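You operate a simulated robot arm through the tools that you are given. There is no shell and no other tool. Be economical: measure what you need, move in short steps, check, and stop when the job is done.

You are at the controls of a simulated robot arm. One attempt, no reset.

TASK
Gauge the bore of tube two and fit the mandrel of that size.
Fine: press zero first, with the gauge in its collar. Put the gauge back in the collar before the mandrel goes in. The power stays off.

The check looks at the end state, three seconds after you hand in, the way a careful person would. Anything else that was tipped, shoved, dropped, spilled or broken makes it a failure.

THE ROBOT
A 6-joint arm with a two-finger parallel gripper, fixed in place. Base frame: the origin is at the foot of the arm, x ahead of it, y to its left, z up. Lengths are in m, angles in degrees, forces in N, time in s.
With the tool pointing down near the work surface it reaches from about 0.24 to 0.64 m from the base axis. Its first joint turns from -66.0 to 66.0 degrees. Payload 2.7 kg.
Tool frame: the origin (TCP) lies between the finger pads and is the grasp point; the fingertips stand 0.023 m ahead of it; z points along the fingers, y is the line along which they close. Largest opening 0.094 m; finger width 0.038, thickness 0.01; the body of the gripper, 0.054 by 0.096 m, starts 0.039 m behind the TCP.
Orientation is that of the tool frame in the base frame, as a unit quaternion [x, y, z, w]. With the fingers straight down and closing along the base's y, the tool's x points along the base's -x, its y along +y and its z along -z.

THE INTERFACE
- The arm moves only by the tool step_arm. Its arguments are lists of equal length, an entry for each row: "delta_pos": the shift along the base's x, y, z in m, a list of three; "turn": the turn, a rotation vector about the base's x, y, z in degrees, a list of three; "hand": the gripper command, from -1 (shut) to 1 (fully open), values between in proportion. In form: {"delta_pos": [[dx, dy, dz], ...], "turn": [[rx, ry, rz], ...], "hand": [hand, ...]}. A call has 1 to 10 rows; each row is the pose to reach, as a shift and turn from the pose commanded when the call began. A row lasts 0.2 s, in which the tool goes at most 0.05 m and 8.6 degrees; a call with a longer step from one row to the next is refused whole, and so is a gripper value outside its range. Where a pose cannot be reached the arm comes as near as it can. A force on the tool above 90 N (or 10 N above the force at the start of the call, whichever is more), or a blocked arm, ends the call early, and 0.2 s more pass. The fingers move at their own pace (about 0.045 m/s each) and stop on an object; they squeeze with about 33 N. The grip force told is the motor's: it shows also when the fingers shut on nothing. Time passes only in rows, and 0.2 s behind the last, so rows that repeat a pose let the fingers close. The reply holds the time, the measured pose of the TCP, the force on the tool along the base axes, the opening and the grip force, in the units named above and with some noise, with the torque about the TCP (base axes, N m) and any sound that the robot's microphone picked up.
- Cameras (640 x 400 px; columns grow to the right, rows downward): "scene" is fixed at [0.0938, -0.4443, 1.4183]; the picture's right is [0.65, -0.76, 0.00], its down [-0.39, -0.33, -0.86] and it looks along [0.65, 0.56, -0.51] (base axes); focal length 353 px, centre (320, 200). "wrist" rides on the gripper at [0.086, 0.016, -0.075] in the tool frame; the picture's right is [-0.18, 0.98, 0.00], its down [-0.58, -0.11, -0.81] and it looks along [-0.79, -0.15, 0.59] (tool axes); focal length 243 px, centre (320, 200).
- grab_frame(camera): a new picture of that camera. No time passes.
- locate(camera, pixels): there is no depth. For up to 12 entries [column, row, z] of the newest picture of that camera ("zoom" is the newest enlarged one), the place [x, y] in the base frame at which the ray of that pixel passes the height z, good to about 0.003 m, but the place of the scene camera against the robot may be out by one fixed shift of up to 0.012 m in any direction. No time passes.
- zoom(camera, box): a new picture of the part [left, top, right, bottom] of that camera's present view, enlarged. No time passes.
- finish_job(): hands the job in; it is judged then, once.

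Work in short steps. Measure before you move; look again where a grasp or a placing could have gone wrong, and mend it. You have 80 turns and 46 pictures in all, those below and enlarged ones among them. Open the gripper and draw the arm clear of the work before you hand the job in, unless the task says otherwise; then end with one line.

The tools are called after "Request:" by a JSON object that holds its "api" and its "payload". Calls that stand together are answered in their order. step_arm: Moves the arm, as the interface text tells. Its arguments: {"type":"object","properties":{"delta_pos":{"type":"array","items":{"type":"array","items":{"type":"number"}}},"turn":{"type":"array","items":{"type":"array","items":{"type":"number"}}},"hand":{"type":"array","items":{"type":"number"}}},"required":["delta_pos","turn","hand"]} The other tools are called the same way: grab_frame (camera) takes a picture; locate (camera, pixels) gives the place at which the rays of pixels pass given heights; zoom (camera, box) takes an enlarged picture of a part of a camera's view; finish_job () hands the job in.

At the start:

```text
time: 0.0
tool_pos: [0.3292, -0.0254, 1.1524]
orientation: [0.0, 1.0, 0.0, 0.001]
wrist_force: [1.0, 0.1, 0.3]
ft_torque: [-0.03, 0.01, 0.0]
width: 0.0939
finger_force: 0.1
```

scene: 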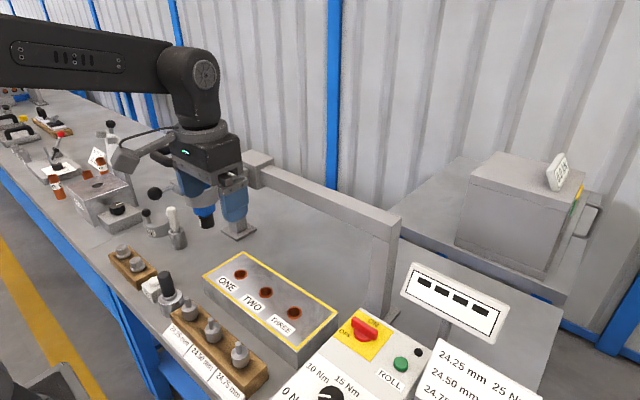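
wrist: 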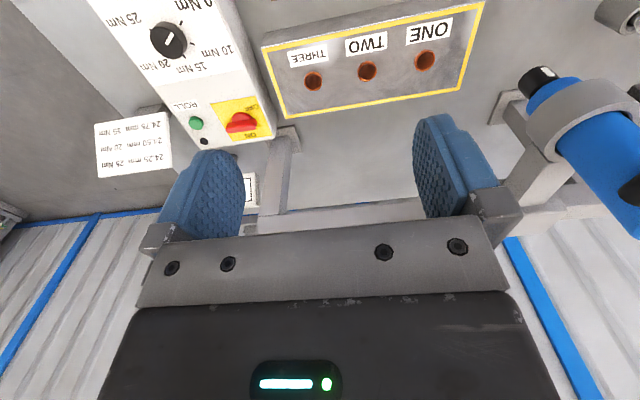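

The scene shows a tube block with ONE, TWO, THREE around (265,290), a mandrel rack around (215,345), and a gauge possibly near (165,290). I'll zoom in on those parts.

Request:
{"api": "zoom", "payload": {"camera": "scene", "box": [90, 200, 290, 400]}}

Request:
{"api": "zoom", "payload": {"camera": "scene", "box": [280, 240, 560, 400]}}

Request:
{"api": "zoom", "payload": {"camera": "scene", "box": [0, 80, 260, 250]}}

```text
2.00 times, centred on (190, 300) of scene
```

zoom: 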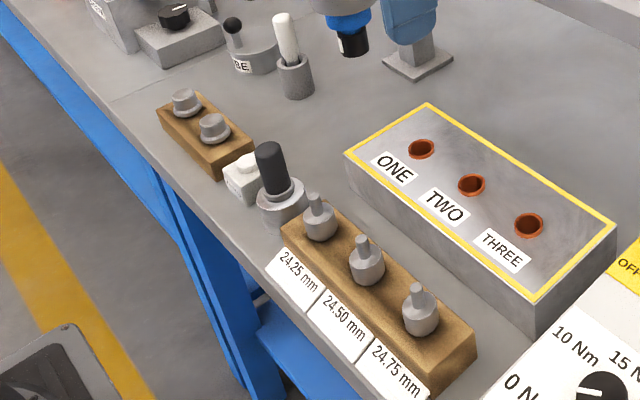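

```text
2.29 times, centred on (420, 320) of scene
```

zoom: 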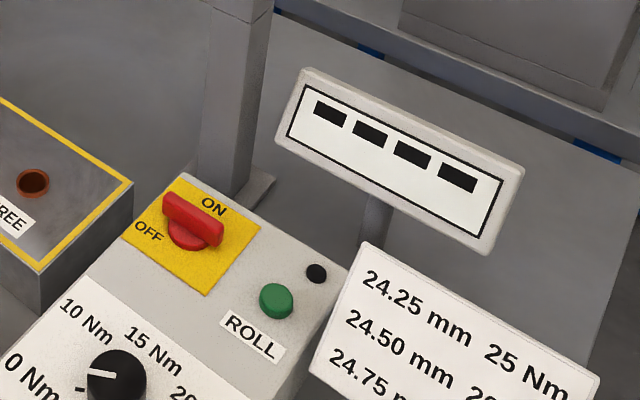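

```text
2.35 times, centred on (130, 165) of scene
```

zoom: 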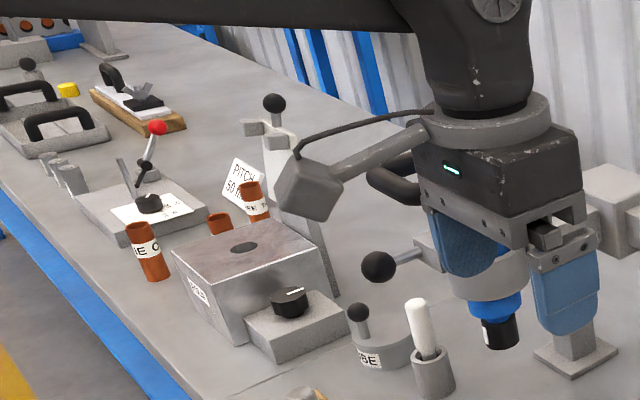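

I need heights, so I'll triangulate the tube holes between the two cameras.

Request:
{"api": "locate", "payload": {"camera": "scene", "pixels": [[240, 274, 0.0], [240, 274, 0.1], [266, 292, 0.0], [266, 292, 0.1], [294, 312, 0.0], [294, 312, 0.1], [294, 312, 0.8]]}}

Request:
{"api": "locate", "payload": {"camera": "wrist", "pixels": [[426, 60, 0.0], [426, 60, 0.1], [367, 71, 0.0], [367, 71, 0.1], [313, 81, 0.0], [313, 81, 0.1], [313, 81, 0.8]]}}

```text
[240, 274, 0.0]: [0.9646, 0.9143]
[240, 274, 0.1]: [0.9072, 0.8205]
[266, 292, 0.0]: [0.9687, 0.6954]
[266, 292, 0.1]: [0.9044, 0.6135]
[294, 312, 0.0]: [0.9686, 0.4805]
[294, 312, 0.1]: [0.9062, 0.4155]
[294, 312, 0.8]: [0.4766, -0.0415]
```

```text
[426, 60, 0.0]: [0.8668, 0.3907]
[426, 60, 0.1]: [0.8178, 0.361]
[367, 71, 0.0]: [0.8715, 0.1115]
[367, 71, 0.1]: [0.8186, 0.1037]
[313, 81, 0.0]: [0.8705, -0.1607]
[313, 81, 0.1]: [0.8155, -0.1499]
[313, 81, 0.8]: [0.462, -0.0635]
```

Block top is about z≈0.83. I'll locate the main items at plausible heights before moving.

Request:
{"api": "locate", "payload": {"camera": "scene", "pixels": [[240, 274, 0.84], [266, 292, 0.84], [294, 312, 0.84], [165, 276, 0.88], [151, 283, 0.8], [171, 312, 0.78], [213, 325, 0.84], [239, 347, 0.84], [194, 303, 0.84], [238, 232, 0.78], [122, 250, 0.82], [365, 328, 0.9]]}}

Request:
{"api": "locate", "payload": {"camera": "wrist", "pixels": [[426, 60, 0.82], [367, 71, 0.82], [313, 81, 0.82], [426, 60, 0.85], [367, 71, 0.85], [313, 81, 0.85]]}}

Request:
{"api": "zoom", "payload": {"camera": "scene", "box": [100, 230, 200, 330]}}

```text
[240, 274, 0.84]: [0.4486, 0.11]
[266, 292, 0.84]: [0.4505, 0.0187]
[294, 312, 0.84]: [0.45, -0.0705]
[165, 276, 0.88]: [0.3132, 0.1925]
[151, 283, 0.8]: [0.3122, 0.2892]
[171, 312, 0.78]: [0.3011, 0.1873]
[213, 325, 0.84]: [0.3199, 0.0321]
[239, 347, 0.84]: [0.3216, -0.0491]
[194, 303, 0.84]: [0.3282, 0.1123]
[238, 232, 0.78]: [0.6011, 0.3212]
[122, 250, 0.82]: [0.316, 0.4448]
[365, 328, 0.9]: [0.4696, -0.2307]
```

```text
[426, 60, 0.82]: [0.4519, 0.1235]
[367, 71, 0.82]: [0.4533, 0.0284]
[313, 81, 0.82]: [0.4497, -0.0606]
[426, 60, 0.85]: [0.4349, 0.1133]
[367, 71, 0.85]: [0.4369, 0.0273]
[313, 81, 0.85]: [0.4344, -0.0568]
```

```text
4.00 times, centred on (150, 280) of scene
```

zoom: 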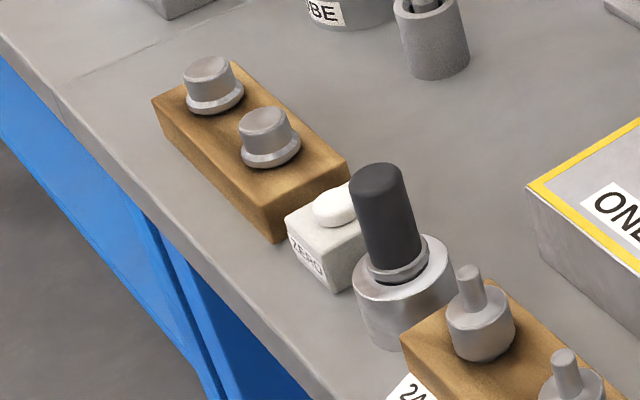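

The gauge (black handle) stands in its collar with the ZERO button beside it at y≈0.26, and the readout is the four-dash display. I'll move the arm back and left, staying high, so the wrist camera can see these items.

Request:
{"api": "step_arm", "payload": {"delta_pos": [[-0.02, 0.04, 0], [-0.04, 0.08, 0], [-0.06, 0.12, 0], [-0.07, 0.16, 0], [-0.07, 0.18, 0], [-0.07, 0.18, 0]], "turn": [[0, 0, 0], [0, 0, 0], [0, 0, 0], [0, 0, 0], [0, 0, 0], [0, 0, 0]], "hand": [1, 1, 1, 1, 1, 1]}}

Request:
{"api": "grab_frame", "payload": {"camera": "wrist"}}

Request:
{"api": "grab_frame", "payload": {"camera": "scene"}}

```text
time: 1.4
tool_pos: [0.2572, 0.1548, 1.1524]
orientation: [0.0, 1.0, 0.0, 0.001]
wrist_force: [-0.6, 0.1, -0.1]
ft_torque: [-0.04, 0.01, -0.03]
width: 0.0941
finger_force: 0.0
```

```text
39 pictures are left
```

wrist: 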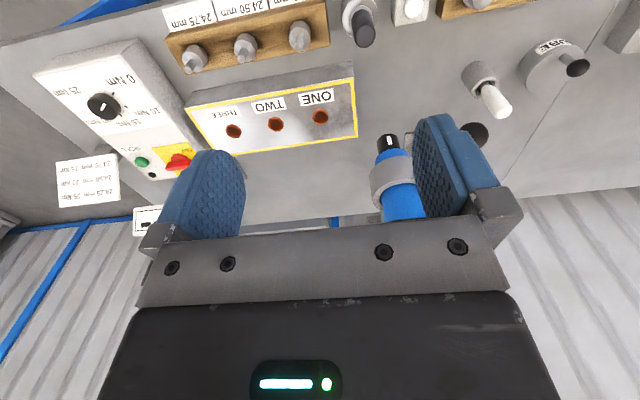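

```text
38 pictures are left
```

scene: 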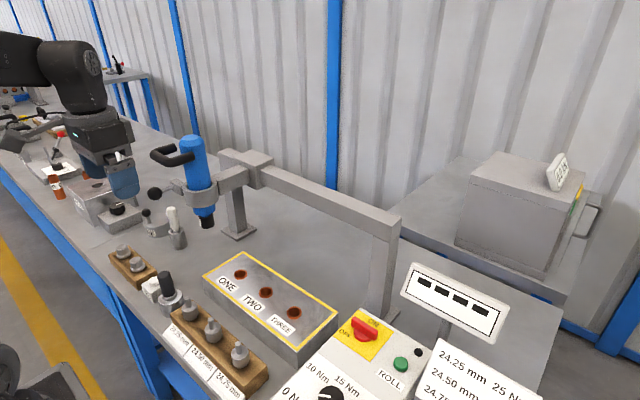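

I'll zoom into the wrist view to see the mandrels, gauge and driver more closely.

Request:
{"api": "zoom", "payload": {"camera": "wrist", "box": [160, 0, 480, 200]}}

Request:
{"api": "locate", "payload": {"camera": "wrist", "pixels": [[320, 117, 0.82], [276, 124, 0.82], [233, 131, 0.82], [320, 117, 0.84], [276, 124, 0.84], [233, 131, 0.84], [366, 40, 0.88], [353, 8, 0.82], [409, 10, 0.8]]}}

Request:
{"api": "zoom", "payload": {"camera": "scene", "box": [140, 120, 260, 260]}}

```text
2.00 times, centred on (320, 100) of wrist
```

zoom: 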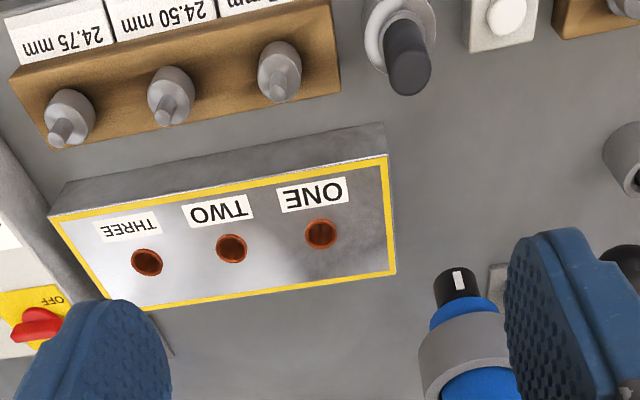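

```text
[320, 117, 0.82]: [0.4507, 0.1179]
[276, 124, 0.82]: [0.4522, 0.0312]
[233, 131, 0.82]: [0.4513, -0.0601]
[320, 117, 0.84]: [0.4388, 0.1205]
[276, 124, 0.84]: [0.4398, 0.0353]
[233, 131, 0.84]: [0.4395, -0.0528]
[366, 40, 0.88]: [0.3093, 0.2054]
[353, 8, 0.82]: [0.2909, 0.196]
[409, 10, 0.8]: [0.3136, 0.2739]
```

```text
2.86 times, centred on (200, 190) of scene
```

zoom: 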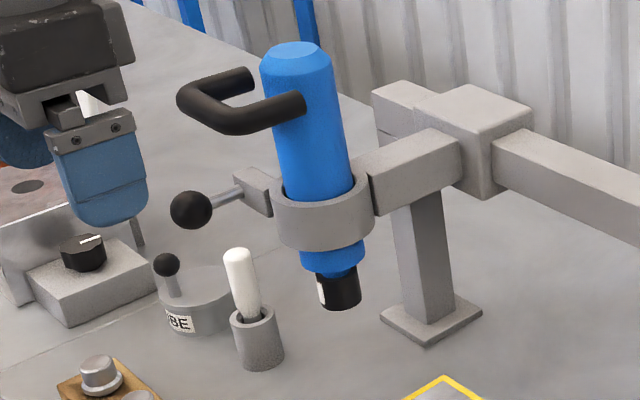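

The driver slides on a rail above the tubes, so the mandrel goes into the tube bore. I'll turn the tool -90° about z, so the fingers close along x and the camera looks toward -y, and move it above the ZERO button for a nearer view.

Request:
{"api": "step_arm", "payload": {"delta_pos": [[0.005, 0.015, -0.01], [0.01, 0.03, -0.02], [0.015, 0.045, -0.03], [0.02, 0.06, -0.04], [0.025, 0.075, -0.05], [0.03, 0.09, -0.06], [0.035, 0.105, -0.08], [0.04, 0.12, -0.1], [0.045, 0.13, -0.12], [0.053, 0.145, -0.14]], "turn": [[0, 0, -8.5], [0, 0, -17], [0, 0, -25.5], [0, 0, -34], [0, 0, -42.5], [0, 0, -51], [0, 0, -59.5], [0, 0, -68], [0, 0, -76.5], [0, 0, -85]], "hand": [1, 1, 1, 1, 1, 1, 1, 1, 1, 1]}}

Request:
{"api": "step_arm", "payload": {"delta_pos": [[0, 0, 0], [0, 0, 0]], "turn": [[0, 0, -5], [0, 0, -5]], "hand": [1, 1]}}

Request:
{"api": "grab_frame", "payload": {"camera": "wrist"}}

```text
time: 3.6
tool_pos: [0.3111, 0.2992, 1.0188]
orientation: [0.676, 0.737, 0.005, 0.001]
wrist_force: [-36.7, -23.9, 58.5]
ft_torque: [0.28, -2.97, -1.05]
width: 0.0772
finger_force: 0.0
```

```text
time: 4.2
tool_pos: [0.3091, 0.2992, 1.0113]
orientation: [0.707, 0.707, -0.004, -0.001]
wrist_force: [-38.8, 4.8, 13.6]
ft_torque: [0.05, -0.67, 0.34]
width: 0.0765
finger_force: 0.0
```

```text
35 pictures are left
```

wrist: 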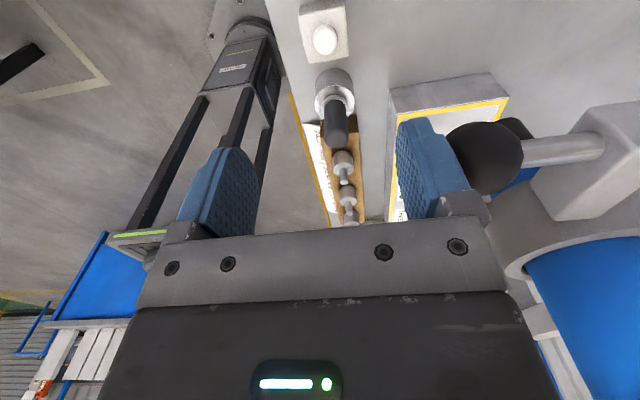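

The right finger is pressing the driver's black ball lever (force -39 N in x, opening down to 0.077). I'll back away in -x right away, then check whether anything shifted.

Request:
{"api": "step_arm", "payload": {"delta_pos": [[-0.02, 0, 0], [-0.04, 0, 0.0], [-0.04, 0, 0.0]], "turn": [[0, 0, 0], [0, 0, 0], [0, 0, 0]], "hand": [1, 1, 1]}}

Request:
{"api": "grab_frame", "payload": {"camera": "scene"}}

Request:
{"api": "grab_frame", "payload": {"camera": "wrist"}}

```text
time: 5.0
tool_pos: [0.273, 0.2992, 1.0127]
orientation: [0.707, 0.707, 0.001, 0.001]
wrist_force: [0.1, 0.0, -0.1]
ft_torque: [-0.01, -0.01, 0.0]
width: 0.0941
finger_force: 0.0
```

```text
34 pictures are left
```

scene: 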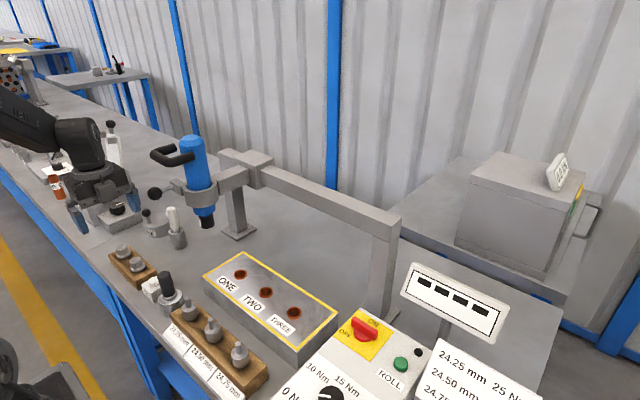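

```text
33 pictures are left
```

wrist: 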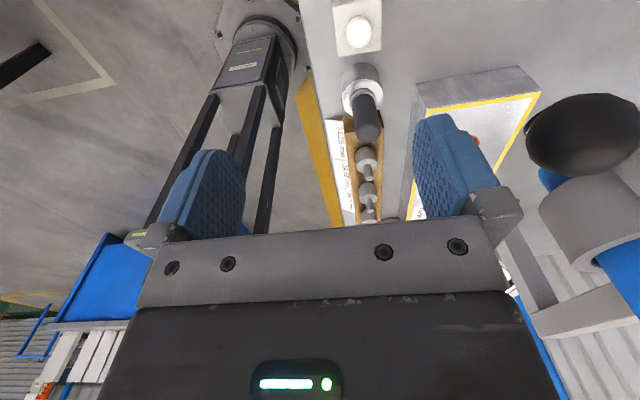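

The driver and lever sit where they did before (ball at (155,193), nose at (207,222)), so nothing appears moved. Next I'll locate the ball, the gauge and the ZERO button.

Request:
{"api": "locate", "payload": {"camera": "scene", "pixels": [[155, 193, 0.95], [155, 193, 1.0], [155, 193, 1.05], [165, 276, 0.88], [165, 276, 0.9], [171, 296, 0.82]]}}

Request:
{"api": "locate", "payload": {"camera": "wrist", "pixels": [[583, 133, 0.95], [583, 133, 1.0], [583, 133, 1.05], [369, 130, 0.88], [369, 130, 0.9], [361, 92, 0.82], [359, 32, 0.8], [359, 32, 0.82], [368, 168, 0.86], [361, 92, 0.84]]}}

Request:
{"api": "zoom", "payload": {"camera": "wrist", "box": [280, 0, 480, 220]}}

```text
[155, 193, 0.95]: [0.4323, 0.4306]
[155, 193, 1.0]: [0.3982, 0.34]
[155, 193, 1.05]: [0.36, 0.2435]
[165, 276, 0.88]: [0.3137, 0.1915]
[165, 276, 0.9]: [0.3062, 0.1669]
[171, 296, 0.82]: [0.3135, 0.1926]
```

```text
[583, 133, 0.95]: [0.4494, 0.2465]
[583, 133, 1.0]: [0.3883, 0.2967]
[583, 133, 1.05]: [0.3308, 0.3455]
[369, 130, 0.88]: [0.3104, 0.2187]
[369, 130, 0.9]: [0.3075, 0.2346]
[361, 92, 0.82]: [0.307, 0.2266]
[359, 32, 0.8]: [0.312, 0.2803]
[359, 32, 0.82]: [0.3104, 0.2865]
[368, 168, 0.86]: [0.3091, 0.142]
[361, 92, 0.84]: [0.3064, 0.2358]
```

```text
1.82 times, centred on (380, 110) of wrist
```

zoom: 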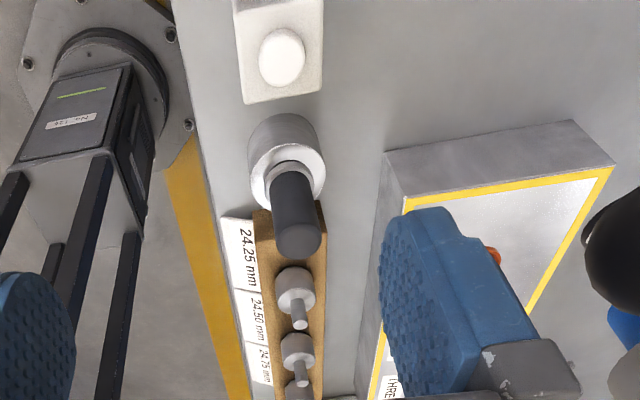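

The ball is at about (0.38,0.31,1.01), so I'll return to the original orientation, which keeps the body slim in x. I'm also shutting the fingers to press ZERO, at about (0.312,0.277,0.79).

Request:
{"api": "step_arm", "payload": {"delta_pos": [[0, 0, 0], [0, 0, 0], [0, 0, 0], [0, 0, 0], [0, 0, 0], [0, 0, 0], [0, 0, 0], [0, 0, 0], [0, -0.01, 0], [0, -0.02, 0]], "turn": [[0, 0, 8.5], [0, 0, 17], [0, 0, 25.5], [0, 0, 34], [0, 0, 42.5], [0, 0, 51], [0, 0, 59.5], [0, 0, 68], [0, 0, 76.5], [0, 0, 85]], "hand": [-1, -1, -1, -1, -1, -1, -1, -1, -1, -1]}}

Request:
{"api": "step_arm", "payload": {"delta_pos": [[0, 0, 0], [0, 0, -0.03], [0, 0, -0.06], [0, 0, -0.06]], "turn": [[0, 0, 5], [0, 0, 5], [0, 0, 5], [0, 0, 5]], "hand": [-1, -1, -1, -1]}}

Request:
{"api": "grab_frame", "payload": {"camera": "wrist"}}

```text
time: 7.2
tool_pos: [0.2717, 0.2797, 1.0121]
orientation: [0.042, 0.999, 0.001, 0.001]
wrist_force: [-0.9, 0.8, 0.1]
ft_torque: [0.01, -0.01, -0.01]
width: 0.0002
finger_force: 33.2
```

```text
time: 8.2
tool_pos: [0.272, 0.2784, 0.9529]
orientation: [0.0, 1.0, 0.0, 0.0]
wrist_force: [-0.8, 0.9, -0.5]
ft_torque: [-0.02, -0.04, 0.0]
width: 0.0002
finger_force: 33.3
```

```text
31 pictures are left
```

wrist: 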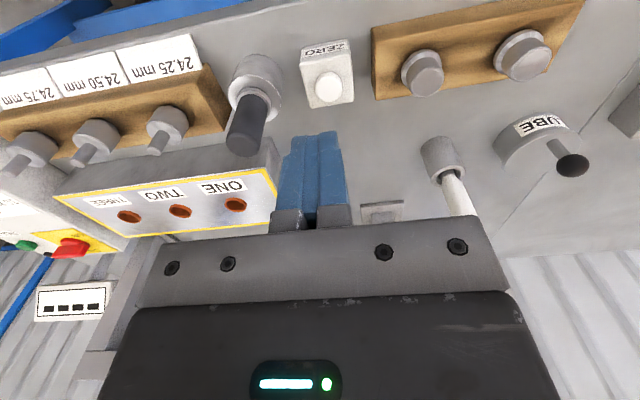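

This is a clear view, with the button at (328,87), gauge top at (243,142) and collar rim at (256,88). I'll locate them here at several heights.

Request:
{"api": "locate", "payload": {"camera": "wrist", "pixels": [[328, 87, 0.78], [328, 87, 0.8], [243, 142, 0.86], [243, 142, 0.88], [256, 88, 0.78], [256, 88, 0.8], [156, 148, 0.82], [156, 148, 0.84], [235, 204, 0.8], [180, 211, 0.8], [180, 211, 0.82], [235, 204, 0.82]]}}

Request:
{"api": "zoom", "payload": {"camera": "wrist", "box": [0, 20, 400, 270]}}

```text
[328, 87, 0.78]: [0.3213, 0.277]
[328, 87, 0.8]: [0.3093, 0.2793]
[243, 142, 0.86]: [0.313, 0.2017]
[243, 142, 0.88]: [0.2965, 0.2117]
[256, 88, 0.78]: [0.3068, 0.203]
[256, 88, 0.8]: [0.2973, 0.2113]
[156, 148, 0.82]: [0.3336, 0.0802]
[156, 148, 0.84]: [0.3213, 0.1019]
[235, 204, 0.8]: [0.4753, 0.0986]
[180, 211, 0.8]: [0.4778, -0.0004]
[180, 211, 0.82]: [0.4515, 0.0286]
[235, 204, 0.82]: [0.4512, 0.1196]
```

```text
1.60 times, centred on (200, 145) of wrist
```

zoom: 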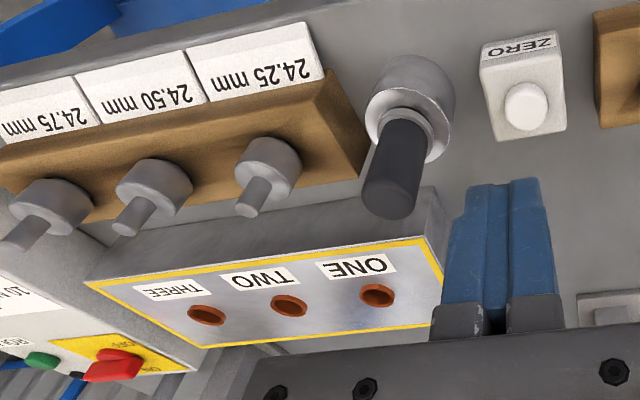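

The button is at (0.312,0.278,≈0.795) and the gauge is at (0.309,0.204) with its top at ≈0.864. I'll move above the button and come down to just clear of it.

Request:
{"api": "step_arm", "payload": {"delta_pos": [[0.018, 0.001, -0.02], [0.036, 0.002, -0.05], [0.036, 0.002, -0.08], [0.036, 0.002, -0.105], [0.036, 0.002, -0.12], [0.036, 0.002, -0.12]], "turn": [[0, 0, 0], [0, 0, 0], [0, 0, 0], [0, 0, 0], [0, 0, 0], [0, 0, 0]], "hand": [-1, -1, -1, -1, -1, -1]}}

Request:
{"api": "grab_frame", "payload": {"camera": "wrist"}}

```text
time: 9.6
tool_pos: [0.309, 0.2811, 0.8326]
orientation: [0.0, 1.0, 0.001, 0.001]
wrist_force: [0.4, 0.1, 0.0]
ft_torque: [0.03, -0.01, 0.03]
width: 0.0002
finger_force: 33.0
```

```text
29 pictures are left
```

wrist: 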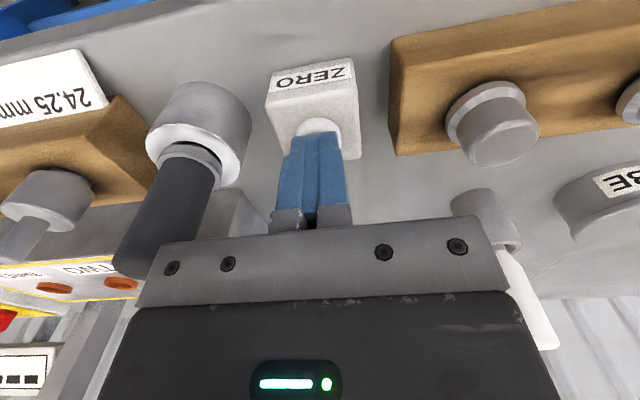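

The closed fingertips are centred over the button, so I'll press down in small steps.

Request:
{"api": "step_arm", "payload": {"delta_pos": [[0, 0, -0.006], [0, 0, -0.012], [0, 0, -0.016], [0, 0, -0.02]], "turn": [[0, 0, 0], [0, 0, 0], [0, 0, 0], [0, 0, 0]], "hand": [-1, -1, -1, -1]}}

Request:
{"api": "zoom", "payload": {"camera": "scene", "box": [380, 250, 520, 350]}}

```text
time: 10.6
tool_pos: [0.3087, 0.2822, 0.8203]
orientation: [-0.001, 1.0, 0.001, 0.001]
wrist_force: [-9.3, -9.4, 26.2]
ft_torque: [-0.2, 0.16, 0.0]
width: 0.0
finger_force: 32.8
heard: click
stopped in row 4: the force on the tool passed its limit at 96 N (the readings are from after the stop); the commanded pose is now the measured one
```

```text
4.00 times, centred on (450, 300) of scene
```

zoom: 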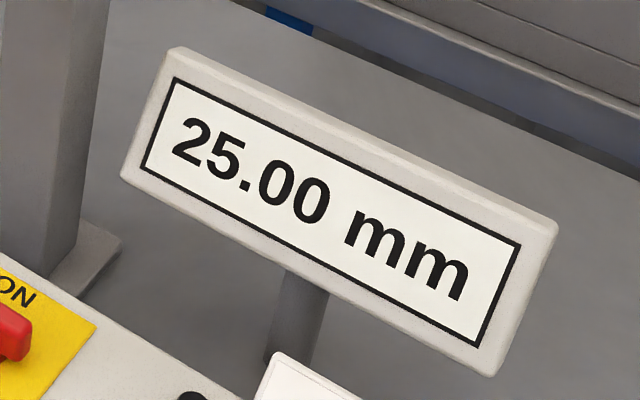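

It clicked and the display reads 25.00 mm. I'll rise, then move over the gauge at (0.309,0.204) with the fingers partly open.

Request:
{"api": "step_arm", "payload": {"delta_pos": [[0, 0, 0.03], [0, 0, 0.07], [0, 0, 0.11], [0, -0.04, 0.11], [0, -0.078, 0.11], [0, -0.078, 0.11]], "turn": [[0, 0, 0], [0, 0, 0], [0, 0, 0], [0, 0, 0], [0, 0, 0], [0, 0, 0]], "hand": [-1, -1, -1, 0.2, 0.2, 0.2]}}

Request:
{"api": "grab_frame", "payload": {"camera": "wrist"}}

```text
time: 12.0
tool_pos: [0.3078, 0.2045, 0.9294]
orientation: [-0.001, 1.0, 0.0, 0.0]
wrist_force: [0.6, -0.6, 0.1]
ft_torque: [0.0, 0.0, 0.03]
width: 0.0562
finger_force: 0.0
```

```text
27 pictures are left
```

wrist: 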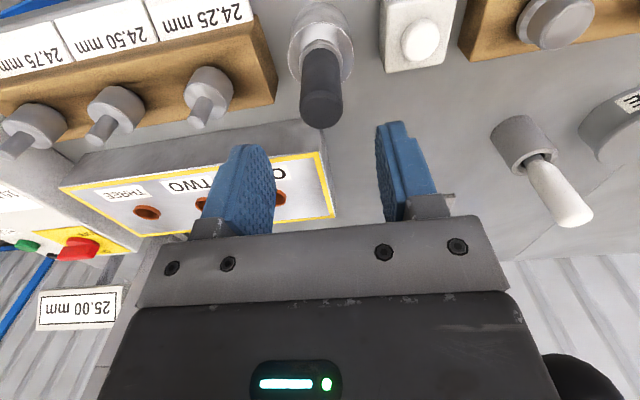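

The handle's end shows at (322,108) and the collar rim at (321,55). I'll check them against the TCP.

Request:
{"api": "locate", "payload": {"camera": "wrist", "pixels": [[322, 108, 0.855], [322, 108, 0.865], [322, 108, 0.875], [321, 55, 0.78], [321, 55, 0.79], [209, 110, 0.82], [209, 110, 0.83], [201, 113, 0.84]]}}

Request:
{"api": "zoom", "payload": {"camera": "wrist", "box": [240, 0, 420, 130]}}

```text
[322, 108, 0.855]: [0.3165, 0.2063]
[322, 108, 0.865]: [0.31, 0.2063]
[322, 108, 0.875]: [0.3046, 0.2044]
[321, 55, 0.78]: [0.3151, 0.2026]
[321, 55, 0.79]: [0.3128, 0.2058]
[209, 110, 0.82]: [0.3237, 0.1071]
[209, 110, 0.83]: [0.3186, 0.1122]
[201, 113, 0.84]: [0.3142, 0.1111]
```

```text
3.08 times, centred on (330, 65) of wrist
```

zoom: 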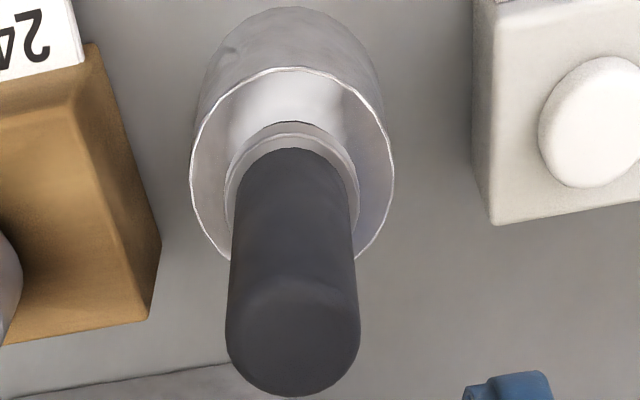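

The gauge axis is at about (0.311,0.205). I'll come down so the TCP is at z≈0.84, keeping the body above the handle top, and close.

Request:
{"api": "step_arm", "payload": {"delta_pos": [[0.003, 0.001, -0.03], [0.003, 0.001, -0.06], [0.003, 0.001, -0.09], [0.003, 0.001, -0.09], [0.003, 0.001, -0.09], [0.003, 0.001, -0.09], [0.003, 0.001, -0.09]], "turn": [[0, 0, 0], [0, 0, 0], [0, 0, 0], [0, 0, 0], [0, 0, 0], [0, 0, 0], [0, 0, 0]], "hand": [0.2, 0.2, 0.2, -1, -1, -1, -1]}}

```text
time: 13.6
tool_pos: [0.3124, 0.2049, 0.839]
orientation: [0.0, 1.0, 0.001, 0.001]
wrist_force: [-0.7, 0.0, 0.2]
ft_torque: [0.03, 0.0, 0.01]
width: 0.0294
finger_force: 32.8
```

It is gripped at 0.029 m, with the seated pose recorded as (0.3124,0.2049,0.839). I'll lift straight up.

Request:
{"api": "step_arm", "payload": {"delta_pos": [[0, 0, 0.02], [0, 0, 0.05], [0, 0, 0.09], [0, 0, 0.12], [0, 0, 0.12]], "turn": [[0, 0, 0], [0, 0, 0], [0, 0, 0], [0, 0, 0], [0, 0, 0]], "hand": [-1, -1, -1, -1, -1]}}

Request:
{"api": "grab_frame", "payload": {"camera": "wrist"}}

Request:
{"api": "zoom", "payload": {"camera": "scene", "box": [100, 140, 300, 340]}}

```text
time: 14.8
tool_pos: [0.3115, 0.2055, 0.9594]
orientation: [-0.001, 1.0, 0.001, 0.001]
wrist_force: [0.7, -0.2, -2.8]
ft_torque: [-0.01, -0.02, 0.0]
width: 0.0292
finger_force: 33.1
```

```text
25 pictures are left
```

wrist: 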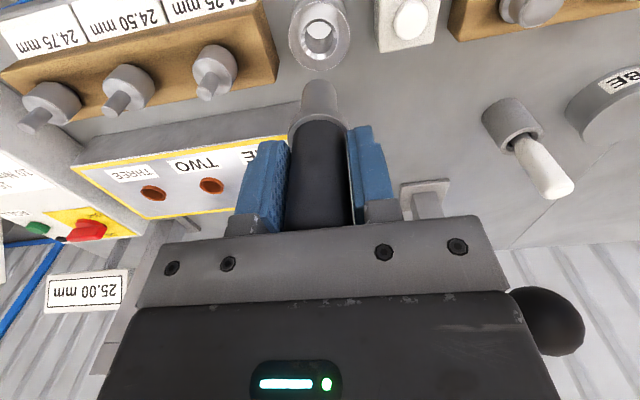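

```text
2.00 times, centred on (200, 240) of scene
```

zoom: 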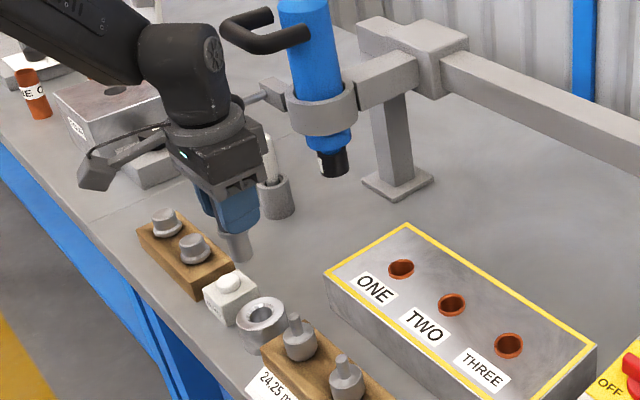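

The gauge is out and its collar bore shows at (319,37). I'll locate the bore, the gauge tip and tube TWO, and check the rail.

Request:
{"api": "locate", "payload": {"camera": "wrist", "pixels": [[319, 37, 0.77], [319, 37, 0.78], [319, 37, 0.79], [320, 82, 0.88], [320, 82, 0.89], [320, 82, 0.9], [211, 185, 0.815], [211, 185, 0.82], [211, 185, 0.825], [152, 193, 0.82]]}}

Request:
{"api": "locate", "payload": {"camera": "scene", "pixels": [[320, 196, 0.95], [320, 196, 1.0], [320, 196, 1.05], [238, 232, 0.77], [380, 313, 0.77]]}}

Request:
{"api": "zoom", "payload": {"camera": "wrist", "box": [100, 0, 420, 220]}}

```text
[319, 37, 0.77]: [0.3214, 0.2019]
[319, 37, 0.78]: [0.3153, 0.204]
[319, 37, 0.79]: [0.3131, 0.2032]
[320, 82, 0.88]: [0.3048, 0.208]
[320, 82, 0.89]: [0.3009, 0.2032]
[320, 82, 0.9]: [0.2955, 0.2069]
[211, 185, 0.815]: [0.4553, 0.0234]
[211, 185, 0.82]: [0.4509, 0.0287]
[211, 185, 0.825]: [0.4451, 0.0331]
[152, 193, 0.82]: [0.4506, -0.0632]
```

```text
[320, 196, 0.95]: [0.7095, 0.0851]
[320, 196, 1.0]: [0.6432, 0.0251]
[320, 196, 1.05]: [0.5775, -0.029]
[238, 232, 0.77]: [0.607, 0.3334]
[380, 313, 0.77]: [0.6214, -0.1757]
```

```text
1.82 times, centred on (260, 110) of wrist
```

zoom: 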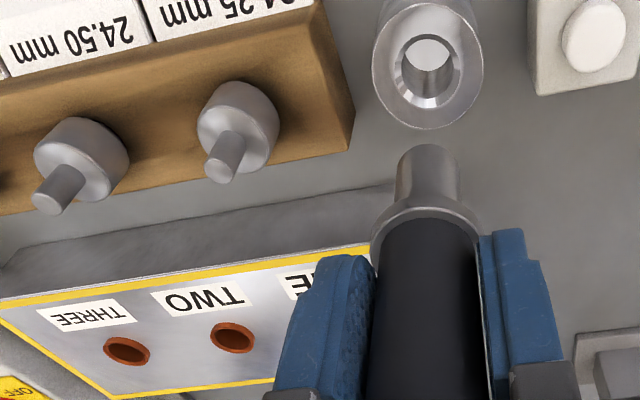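

The rail is well back at x≈0.61, and tube TWO is at (0.451,0.0295) with its top at z≈0.82. I'll carry the gauge across at this height.

Request:
{"api": "step_arm", "payload": {"delta_pos": [[0.02, -0.03, 0], [0.045, -0.06, 0], [0.07, -0.09, 0], [0.095, -0.12, 0], [0.12, -0.15, 0], [0.14, -0.176, 0], [0.14, -0.176, -0.02], [0.14, -0.176, -0.03], [0.14, -0.176, -0.03]], "turn": [[0, 0, 0], [0, 0, 0], [0, 0, 0], [0, 0, 0], [0, 0, 0], [0, 0, 0], [0, 0, 0], [0, 0, 0], [0, 0, 0]], "hand": [-1, -1, -1, -1, -1, -1, -1, -1, -1]}}

Request:
{"api": "grab_frame", "payload": {"camera": "wrist"}}

Request:
{"api": "zoom", "payload": {"camera": "scene", "box": [200, 180, 340, 340]}}

```text
time: 16.8
tool_pos: [0.4526, 0.0286, 0.9292]
orientation: [-0.001, 1.0, 0.001, 0.001]
wrist_force: [-0.3, 0.5, -2.4]
ft_torque: [-0.03, 0.0, 0.0]
width: 0.0294
finger_force: 32.6
```

```text
22 pictures are left
```

wrist: 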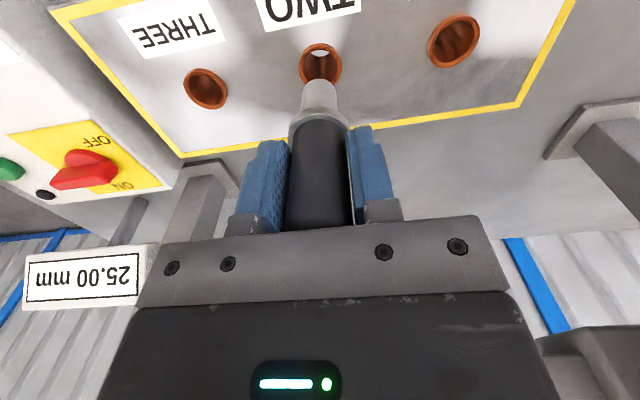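

```text
2.50 times, centred on (270, 260) of scene
```

zoom: 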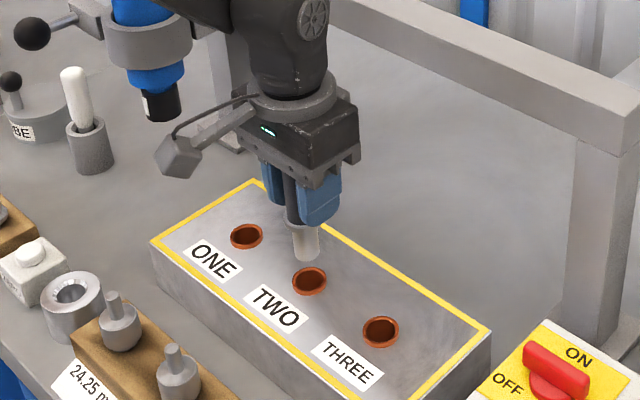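

Now close above, I'll measure the three bores again; the holes appear at (205,89), (321,65) and (454,41).

Request:
{"api": "zoom", "payload": {"camera": "wrist", "box": [170, 0, 490, 200]}}

Request:
{"api": "locate", "payload": {"camera": "wrist", "pixels": [[321, 64, 0.82], [321, 64, 0.815], [321, 64, 0.825], [205, 89, 0.82], [454, 41, 0.82], [319, 82, 0.84], [319, 82, 0.85], [300, 64, 0.82], [342, 64, 0.82]]}}

```text
2.00 times, centred on (330, 100) of wrist
```

zoom: 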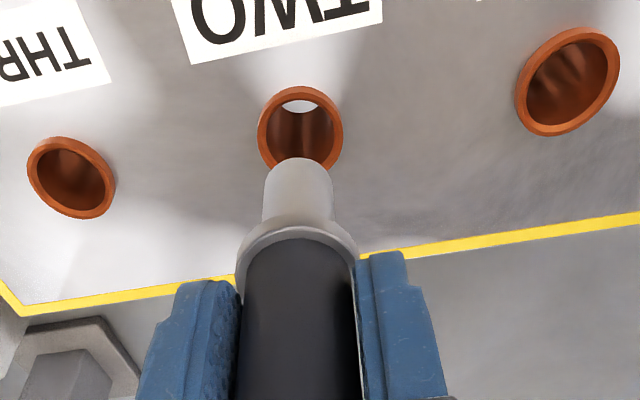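

```text
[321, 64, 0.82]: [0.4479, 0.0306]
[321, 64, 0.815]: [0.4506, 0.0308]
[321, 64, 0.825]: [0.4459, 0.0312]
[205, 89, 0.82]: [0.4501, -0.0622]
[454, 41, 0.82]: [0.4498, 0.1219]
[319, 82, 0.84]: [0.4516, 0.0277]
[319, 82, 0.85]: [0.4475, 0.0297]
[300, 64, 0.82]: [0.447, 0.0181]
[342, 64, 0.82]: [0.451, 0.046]
```

Tube TWO measures about (0.449,0.0305), so I'll correct by (-0.003,+0.0015) and lower until the tip reaches the mouth.

Request:
{"api": "step_arm", "payload": {"delta_pos": [[-0.003, 0.0015, 0], [-0.003, 0.0015, -0.006], [-0.003, 0.0015, -0.012], [-0.003, 0.0015, -0.018], [-0.003, 0.0015, -0.022], [-0.003, 0.0015, -0.022]], "turn": [[0, 0, 0], [0, 0, 0], [0, 0, 0], [0, 0, 0], [0, 0, 0], [0, 0, 0]], "hand": [-1, -1, -1, -1, -1, -1]}}

Request:
{"api": "zoom", "payload": {"camera": "wrist", "box": [240, 0, 400, 140]}}

Request:
{"api": "zoom", "payload": {"camera": "scene", "box": [230, 240, 310, 320]}}

```text
time: 18.2
tool_pos: [0.4495, 0.0307, 0.9061]
orientation: [0.0, 1.0, 0.001, 0.002]
wrist_force: [0.7, -0.6, -2.8]
ft_torque: [-0.03, 0.0, -0.01]
width: 0.0292
finger_force: 33.0
```

```text
2.86 times, centred on (320, 70) of wrist
```

zoom: 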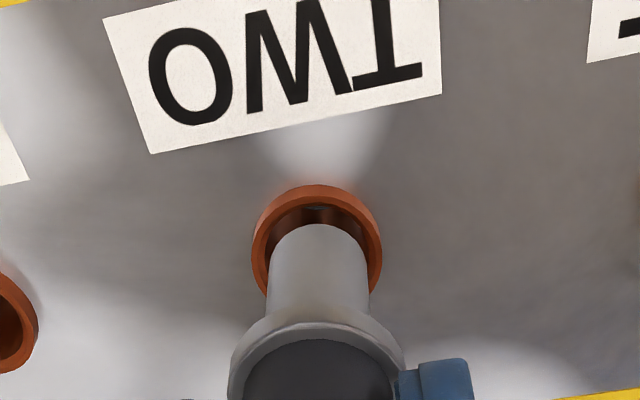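

```text
5.00 times, centred on (270, 280) of scene
```

zoom: 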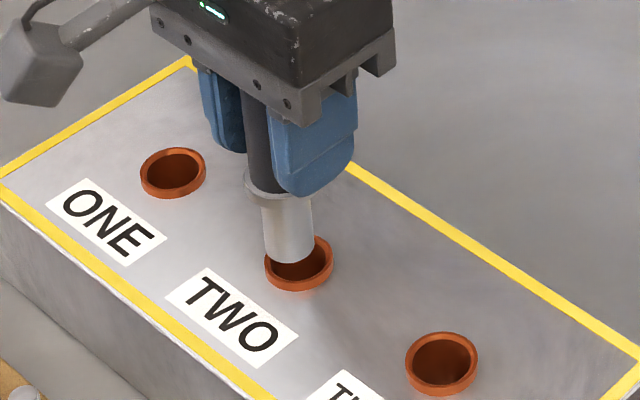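

Comparing both views, the tip is still about 11-14 mm up and slightly off toward -x. I'll shift (+0.002,-0.001), matching my far-view average, and lower 7 mm.

Request:
{"api": "step_arm", "payload": {"delta_pos": [[0.002, -0.001, 0], [0.002, -0.001, -0.004], [0.002, -0.001, -0.007], [0.002, -0.001, -0.007]], "turn": [[0, 0, 0], [0, 0, 0], [0, 0, 0], [0, 0, 0]], "hand": [-1, -1, -1, -1]}}

Request:
{"api": "zoom", "payload": {"camera": "scene", "box": [240, 250, 300, 310]}}

Request:
{"api": "zoom", "payload": {"camera": "wrist", "box": [240, 0, 400, 140]}}

```text
time: 19.2
tool_pos: [0.4513, 0.0308, 0.8978]
orientation: [0.0, 1.0, 0.0, 0.001]
wrist_force: [-0.1, -0.9, -2.3]
ft_torque: [0.0, 0.02, -0.01]
width: 0.0293
finger_force: 33.8
```

```text
6.67 times, centred on (270, 280) of scene
```

zoom: 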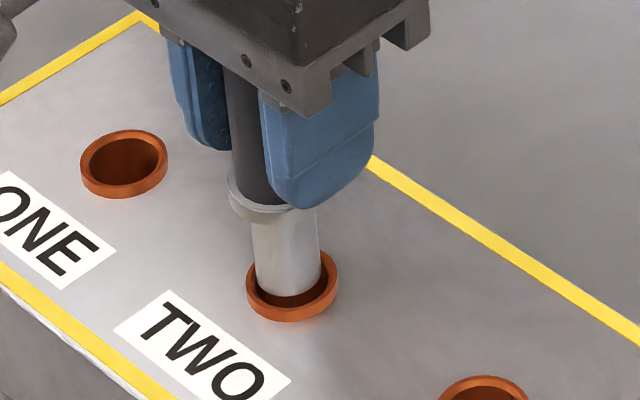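

```text
2.86 times, centred on (320, 70) of wrist
```

zoom: 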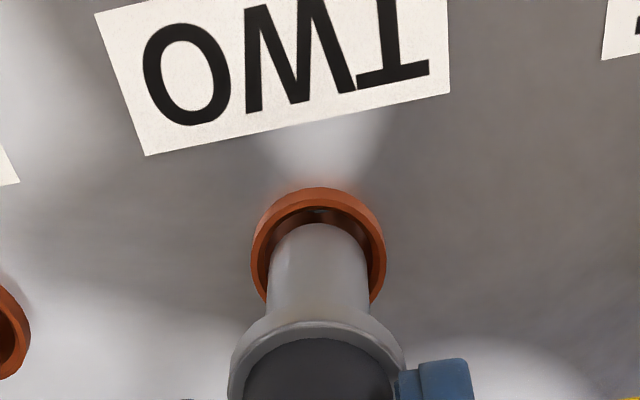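

The nose is nearly in the mouth (scene: nose 253-321, ring 247-338). That calls for another shift of about (+0.002,-0.0005), then a gentle descent.

Request:
{"api": "step_arm", "payload": {"delta_pos": [[0.002, -0.0005, 0], [0.002, -0.0005, -0.003], [0.002, -0.0005, -0.006], [0.002, -0.0005, -0.008]], "turn": [[0, 0, 0], [0, 0, 0], [0, 0, 0], [0, 0, 0]], "hand": [-1, -1, -1, -1]}}

Request:
{"api": "zoom", "payload": {"camera": "scene", "box": [240, 250, 300, 310]}}

```text
time: 20.2
tool_pos: [0.4536, 0.0292, 0.8916]
orientation: [0.0, 1.0, 0.001, 0.001]
wrist_force: [-0.3, 0.6, -2.7]
ft_torque: [-0.03, 0.01, -0.04]
width: 0.0293
finger_force: 33.1
```

```text
6.67 times, centred on (270, 280) of scene
```

zoom: 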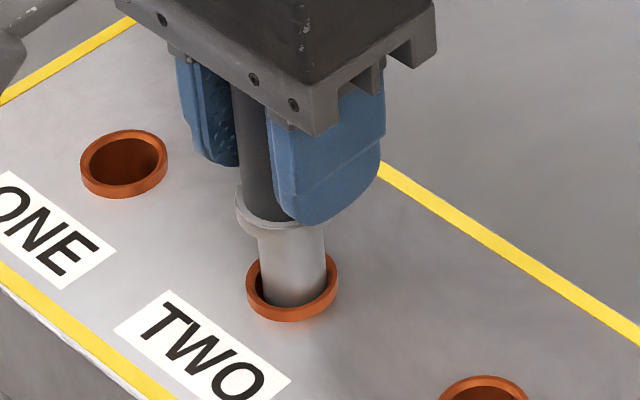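

The nose now sits within the ring with no contact force. I'll lower further in steps.

Request:
{"api": "step_arm", "payload": {"delta_pos": [[0, 0, -0.004], [0, 0, -0.008], [0, 0, -0.012], [0, 0, -0.012]], "turn": [[0, 0, 0], [0, 0, 0], [0, 0, 0], [0, 0, 0]], "hand": [-1, -1, -1, -1]}}

Request:
{"api": "grab_frame", "payload": {"camera": "scene"}}

```text
time: 21.2
tool_pos: [0.4534, 0.0292, 0.8805]
orientation: [0.0, 1.0, 0.001, 0.001]
wrist_force: [-0.6, -0.4, -2.7]
ft_torque: [0.0, 0.01, -0.01]
width: 0.0293
finger_force: 33.2
```

```text
14 pictures are left
```

scene: 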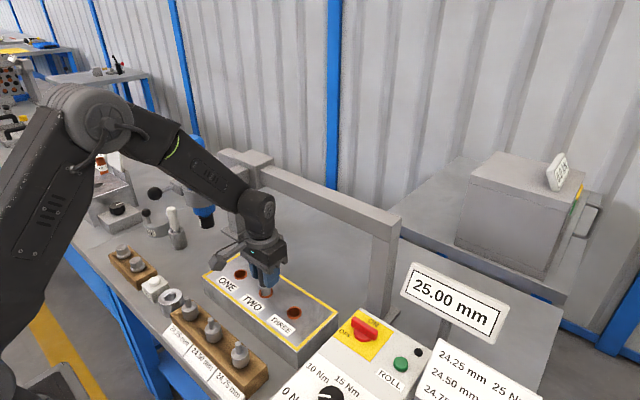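

The nose is in freely with no force, but the display still reads 25.00. I'll keep lowering slowly until it seats.

Request:
{"api": "step_arm", "payload": {"delta_pos": [[0, 0, -0.003], [0, 0, -0.005], [0, 0, -0.007], [0, 0, -0.009]], "turn": [[0, 0, 0], [0, 0, 0], [0, 0, 0], [0, 0, 0]], "hand": [-1, -1, -1, -1]}}

```text
time: 22.2
tool_pos: [0.4537, 0.0288, 0.8708]
orientation: [0.0, 1.0, 0.002, 0.001]
wrist_force: [-0.5, -0.4, -2.5]
ft_torque: [0.01, 0.02, -0.01]
width: 0.0295
finger_force: 33.1
```

There is still no contact, so I'll go a little further and then read the display.

Request:
{"api": "step_arm", "payload": {"delta_pos": [[0, 0, -0.002], [0, 0, -0.004], [0, 0, -0.004], [0, 0, -0.004]], "turn": [[0, 0, 0], [0, 0, 0], [0, 0, 0], [0, 0, 0]], "hand": [-1, -1, -1, -1]}}

Request:
{"api": "zoom", "payload": {"camera": "scene", "box": [230, 230, 510, 350]}}

```text
time: 23.2
tool_pos: [0.4523, 0.0297, 0.8672]
orientation: [0.0, 1.0, 0.001, 0.001]
wrist_force: [-0.2, 0.8, -2.1]
ft_torque: [0.03, 0.01, 0.01]
width: 0.0293
finger_force: 32.8
```

```text
2.29 times, centred on (370, 290) of scene
```

zoom: 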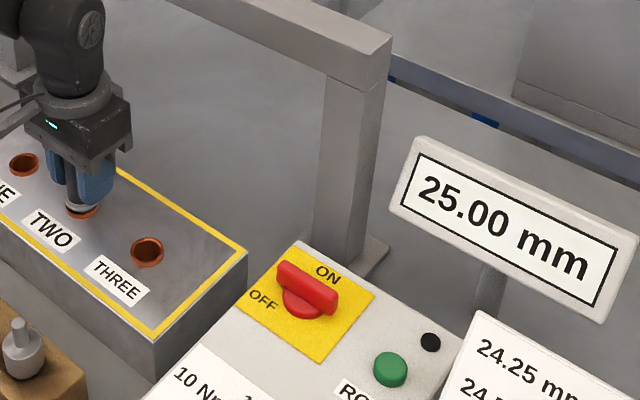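

The reading is unchanged and the flange is still just above the ring. I'll go on down until I feel contact.

Request:
{"api": "step_arm", "payload": {"delta_pos": [[0, 0, -0.002], [0, 0, -0.004], [0, 0, -0.006], [0, 0, -0.006]], "turn": [[0, 0, 0], [0, 0, 0], [0, 0, 0], [0, 0, 0]], "hand": [-1, -1, -1, -1]}}

```text
time: 24.2
tool_pos: [0.4537, 0.0305, 0.861]
orientation: [-0.001, 1.0, 0.001, 0.002]
wrist_force: [-2.8, 0.5, 7.2]
ft_torque: [-0.02, 0.09, 0.0]
width: 0.0296
finger_force: 33.0
```

Contact now: wrist z force rose from -2.5 to +7 N, so the flange is seated. I'll wait briefly and read the display.

Request:
{"api": "step_arm", "payload": {"delta_pos": [[0, 0, 0], [0, 0, 0], [0, 0, 0], [0, 0, 0], [0, 0, 0]], "turn": [[0, 0, 0], [0, 0, 0], [0, 0, 0], [0, 0, 0], [0, 0, 0]], "hand": [-1, -1, -1, -1, -1]}}

Request:
{"api": "zoom", "payload": {"camera": "scene", "box": [230, 230, 510, 350]}}

```text
time: 25.4
tool_pos: [0.4545, 0.0296, 0.8616]
orientation: [0.0, 1.0, 0.001, 0.001]
wrist_force: [-0.6, -0.5, 9.0]
ft_torque: [-0.21, 0.05, 0.0]
width: 0.0294
finger_force: 32.7
```

```text
2.29 times, centred on (370, 290) of scene
```

zoom: 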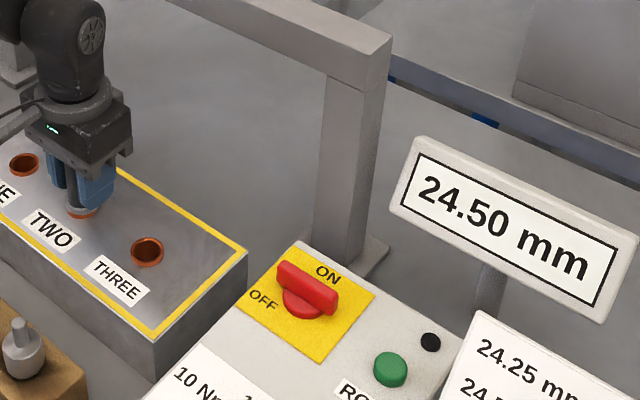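

Tube two reads 24.50 mm, so the middle mandrel is the one. I'll lift the gauge straight out and retrace to above the collar, at (0.3117,0.2052).

Request:
{"api": "step_arm", "payload": {"delta_pos": [[0, 0, 0.03], [0, 0, 0.065], [0, 0, 0.098], [-0.025, 0.03, 0.098], [-0.05, 0.06, 0.098], [-0.075, 0.09, 0.098], [-0.1, 0.12, 0.098], [-0.125, 0.15, 0.098], [-0.141, 0.176, 0.098], [-0.141, 0.176, 0.098]], "turn": [[0, 0, 0], [0, 0, 0], [0, 0, 0], [0, 0, 0], [0, 0, 0], [0, 0, 0], [0, 0, 0], [0, 0, 0], [0, 0, 0], [0, 0, 0]], "hand": [-1, -1, -1, -1, -1, -1, -1, -1, -1, -1]}}

Request:
{"api": "step_arm", "payload": {"delta_pos": [[0, 0, -0.03], [0, 0, -0.06], [0, 0, -0.075], [0, 0, -0.075]], "turn": [[0, 0, 0], [0, 0, 0], [0, 0, 0], [0, 0, 0]], "hand": [-1, -1, -1, -1]}}

Request:
{"api": "grab_frame", "payload": {"camera": "wrist"}}

```text
time: 27.6
tool_pos: [0.3113, 0.205, 0.9588]
orientation: [0.0, 1.0, 0.001, 0.001]
wrist_force: [0.1, -0.3, -2.9]
ft_torque: [0.02, -0.05, 0.0]
width: 0.0294
finger_force: 33.2
```

```text
time: 28.6
tool_pos: [0.3124, 0.2032, 0.8861]
orientation: [-0.001, 1.0, 0.001, 0.001]
wrist_force: [-0.6, 0.6, -2.2]
ft_torque: [-0.02, 0.0, -0.02]
width: 0.0294
finger_force: 33.4
```

```text
11 pictures are left
```

wrist: 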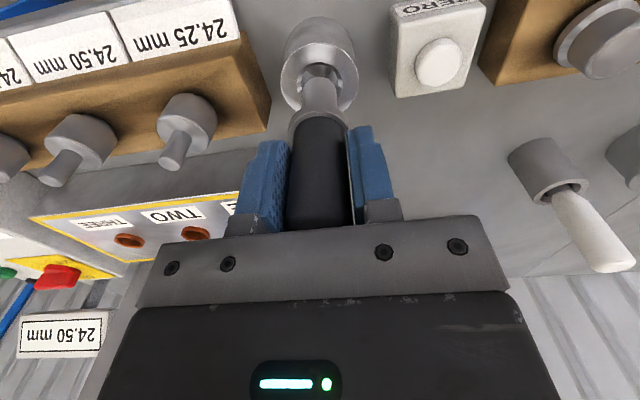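

The tip is entering the collar mouth at about (319,78). I'll lower the last 45 mm slowly.

Request:
{"api": "step_arm", "payload": {"delta_pos": [[0, 0, -0.008], [0, 0, -0.016], [0, 0, -0.024], [0, 0, -0.032], [0, 0, -0.038], [0, 0, -0.042], [0, 0, -0.0445], [0, 0, -0.0445]], "turn": [[0, 0, 0], [0, 0, 0], [0, 0, 0], [0, 0, 0], [0, 0, 0], [0, 0, 0], [0, 0, 0], [0, 0, 0]], "hand": [-1, -1, -1, -1, -1, -1, -1, -1]}}

```text
time: 30.4
tool_pos: [0.3129, 0.2049, 0.8395]
orientation: [-0.001, 1.0, 0.002, 0.003]
wrist_force: [0.7, -7.1, 29.6]
ft_torque: [-0.61, -0.14, 0.02]
width: 0.0297
finger_force: 32.9
```

The gauge is firmly seated at the original height (0.8395), with a 30 N reaction. I'll open, lift clear and move toward the mandrel rack for a look.

Request:
{"api": "step_arm", "payload": {"delta_pos": [[0, 0, 0.001], [0, 0, 0.001], [0, 0, 0.001], [0, 0, 0.03], [0, 0, 0.07], [0, 0, 0.1], [0, -0.04, 0.1], [0, -0.08, 0.1], [0, -0.12, 0.1], [0, -0.165, 0.1]], "turn": [[0, 0, 0], [0, 0, 0], [0, 0, 0], [0, 0, 0], [0, 0, 0], [0, 0, 0], [0, 0, 0], [0, 0, 0], [0, 0, 0], [0, 0, 0]], "hand": [0.2, 0.2, 0.2, 0.2, 0.2, 0.2, 0.2, 0.2, 0.2, 0.2]}}

Request:
{"api": "grab_frame", "payload": {"camera": "wrist"}}

Request:
{"api": "zoom", "payload": {"camera": "scene", "box": [100, 240, 280, 400]}}

```text
time: 32.6
tool_pos: [0.3111, 0.0407, 0.9384]
orientation: [-0.001, 1.0, 0.001, 0.0]
wrist_force: [-0.1, 0.0, -0.3]
ft_torque: [-0.01, 0.01, 0.0]
width: 0.0562
finger_force: 0.1
```

```text
10 pictures are left
```

wrist: 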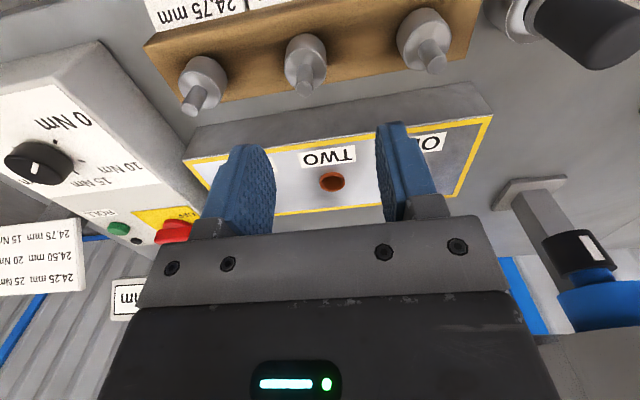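

```text
2.50 times, centred on (190, 320) of scene
```

zoom: 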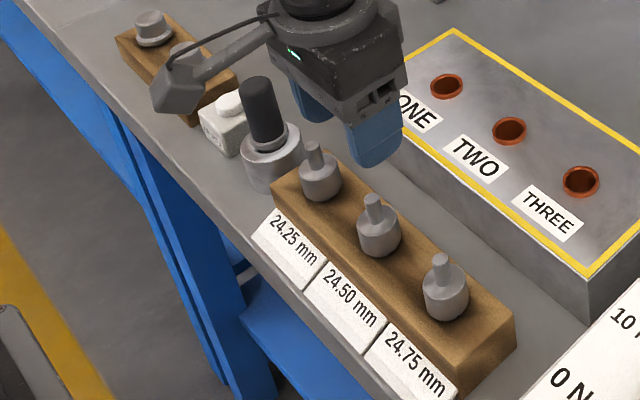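

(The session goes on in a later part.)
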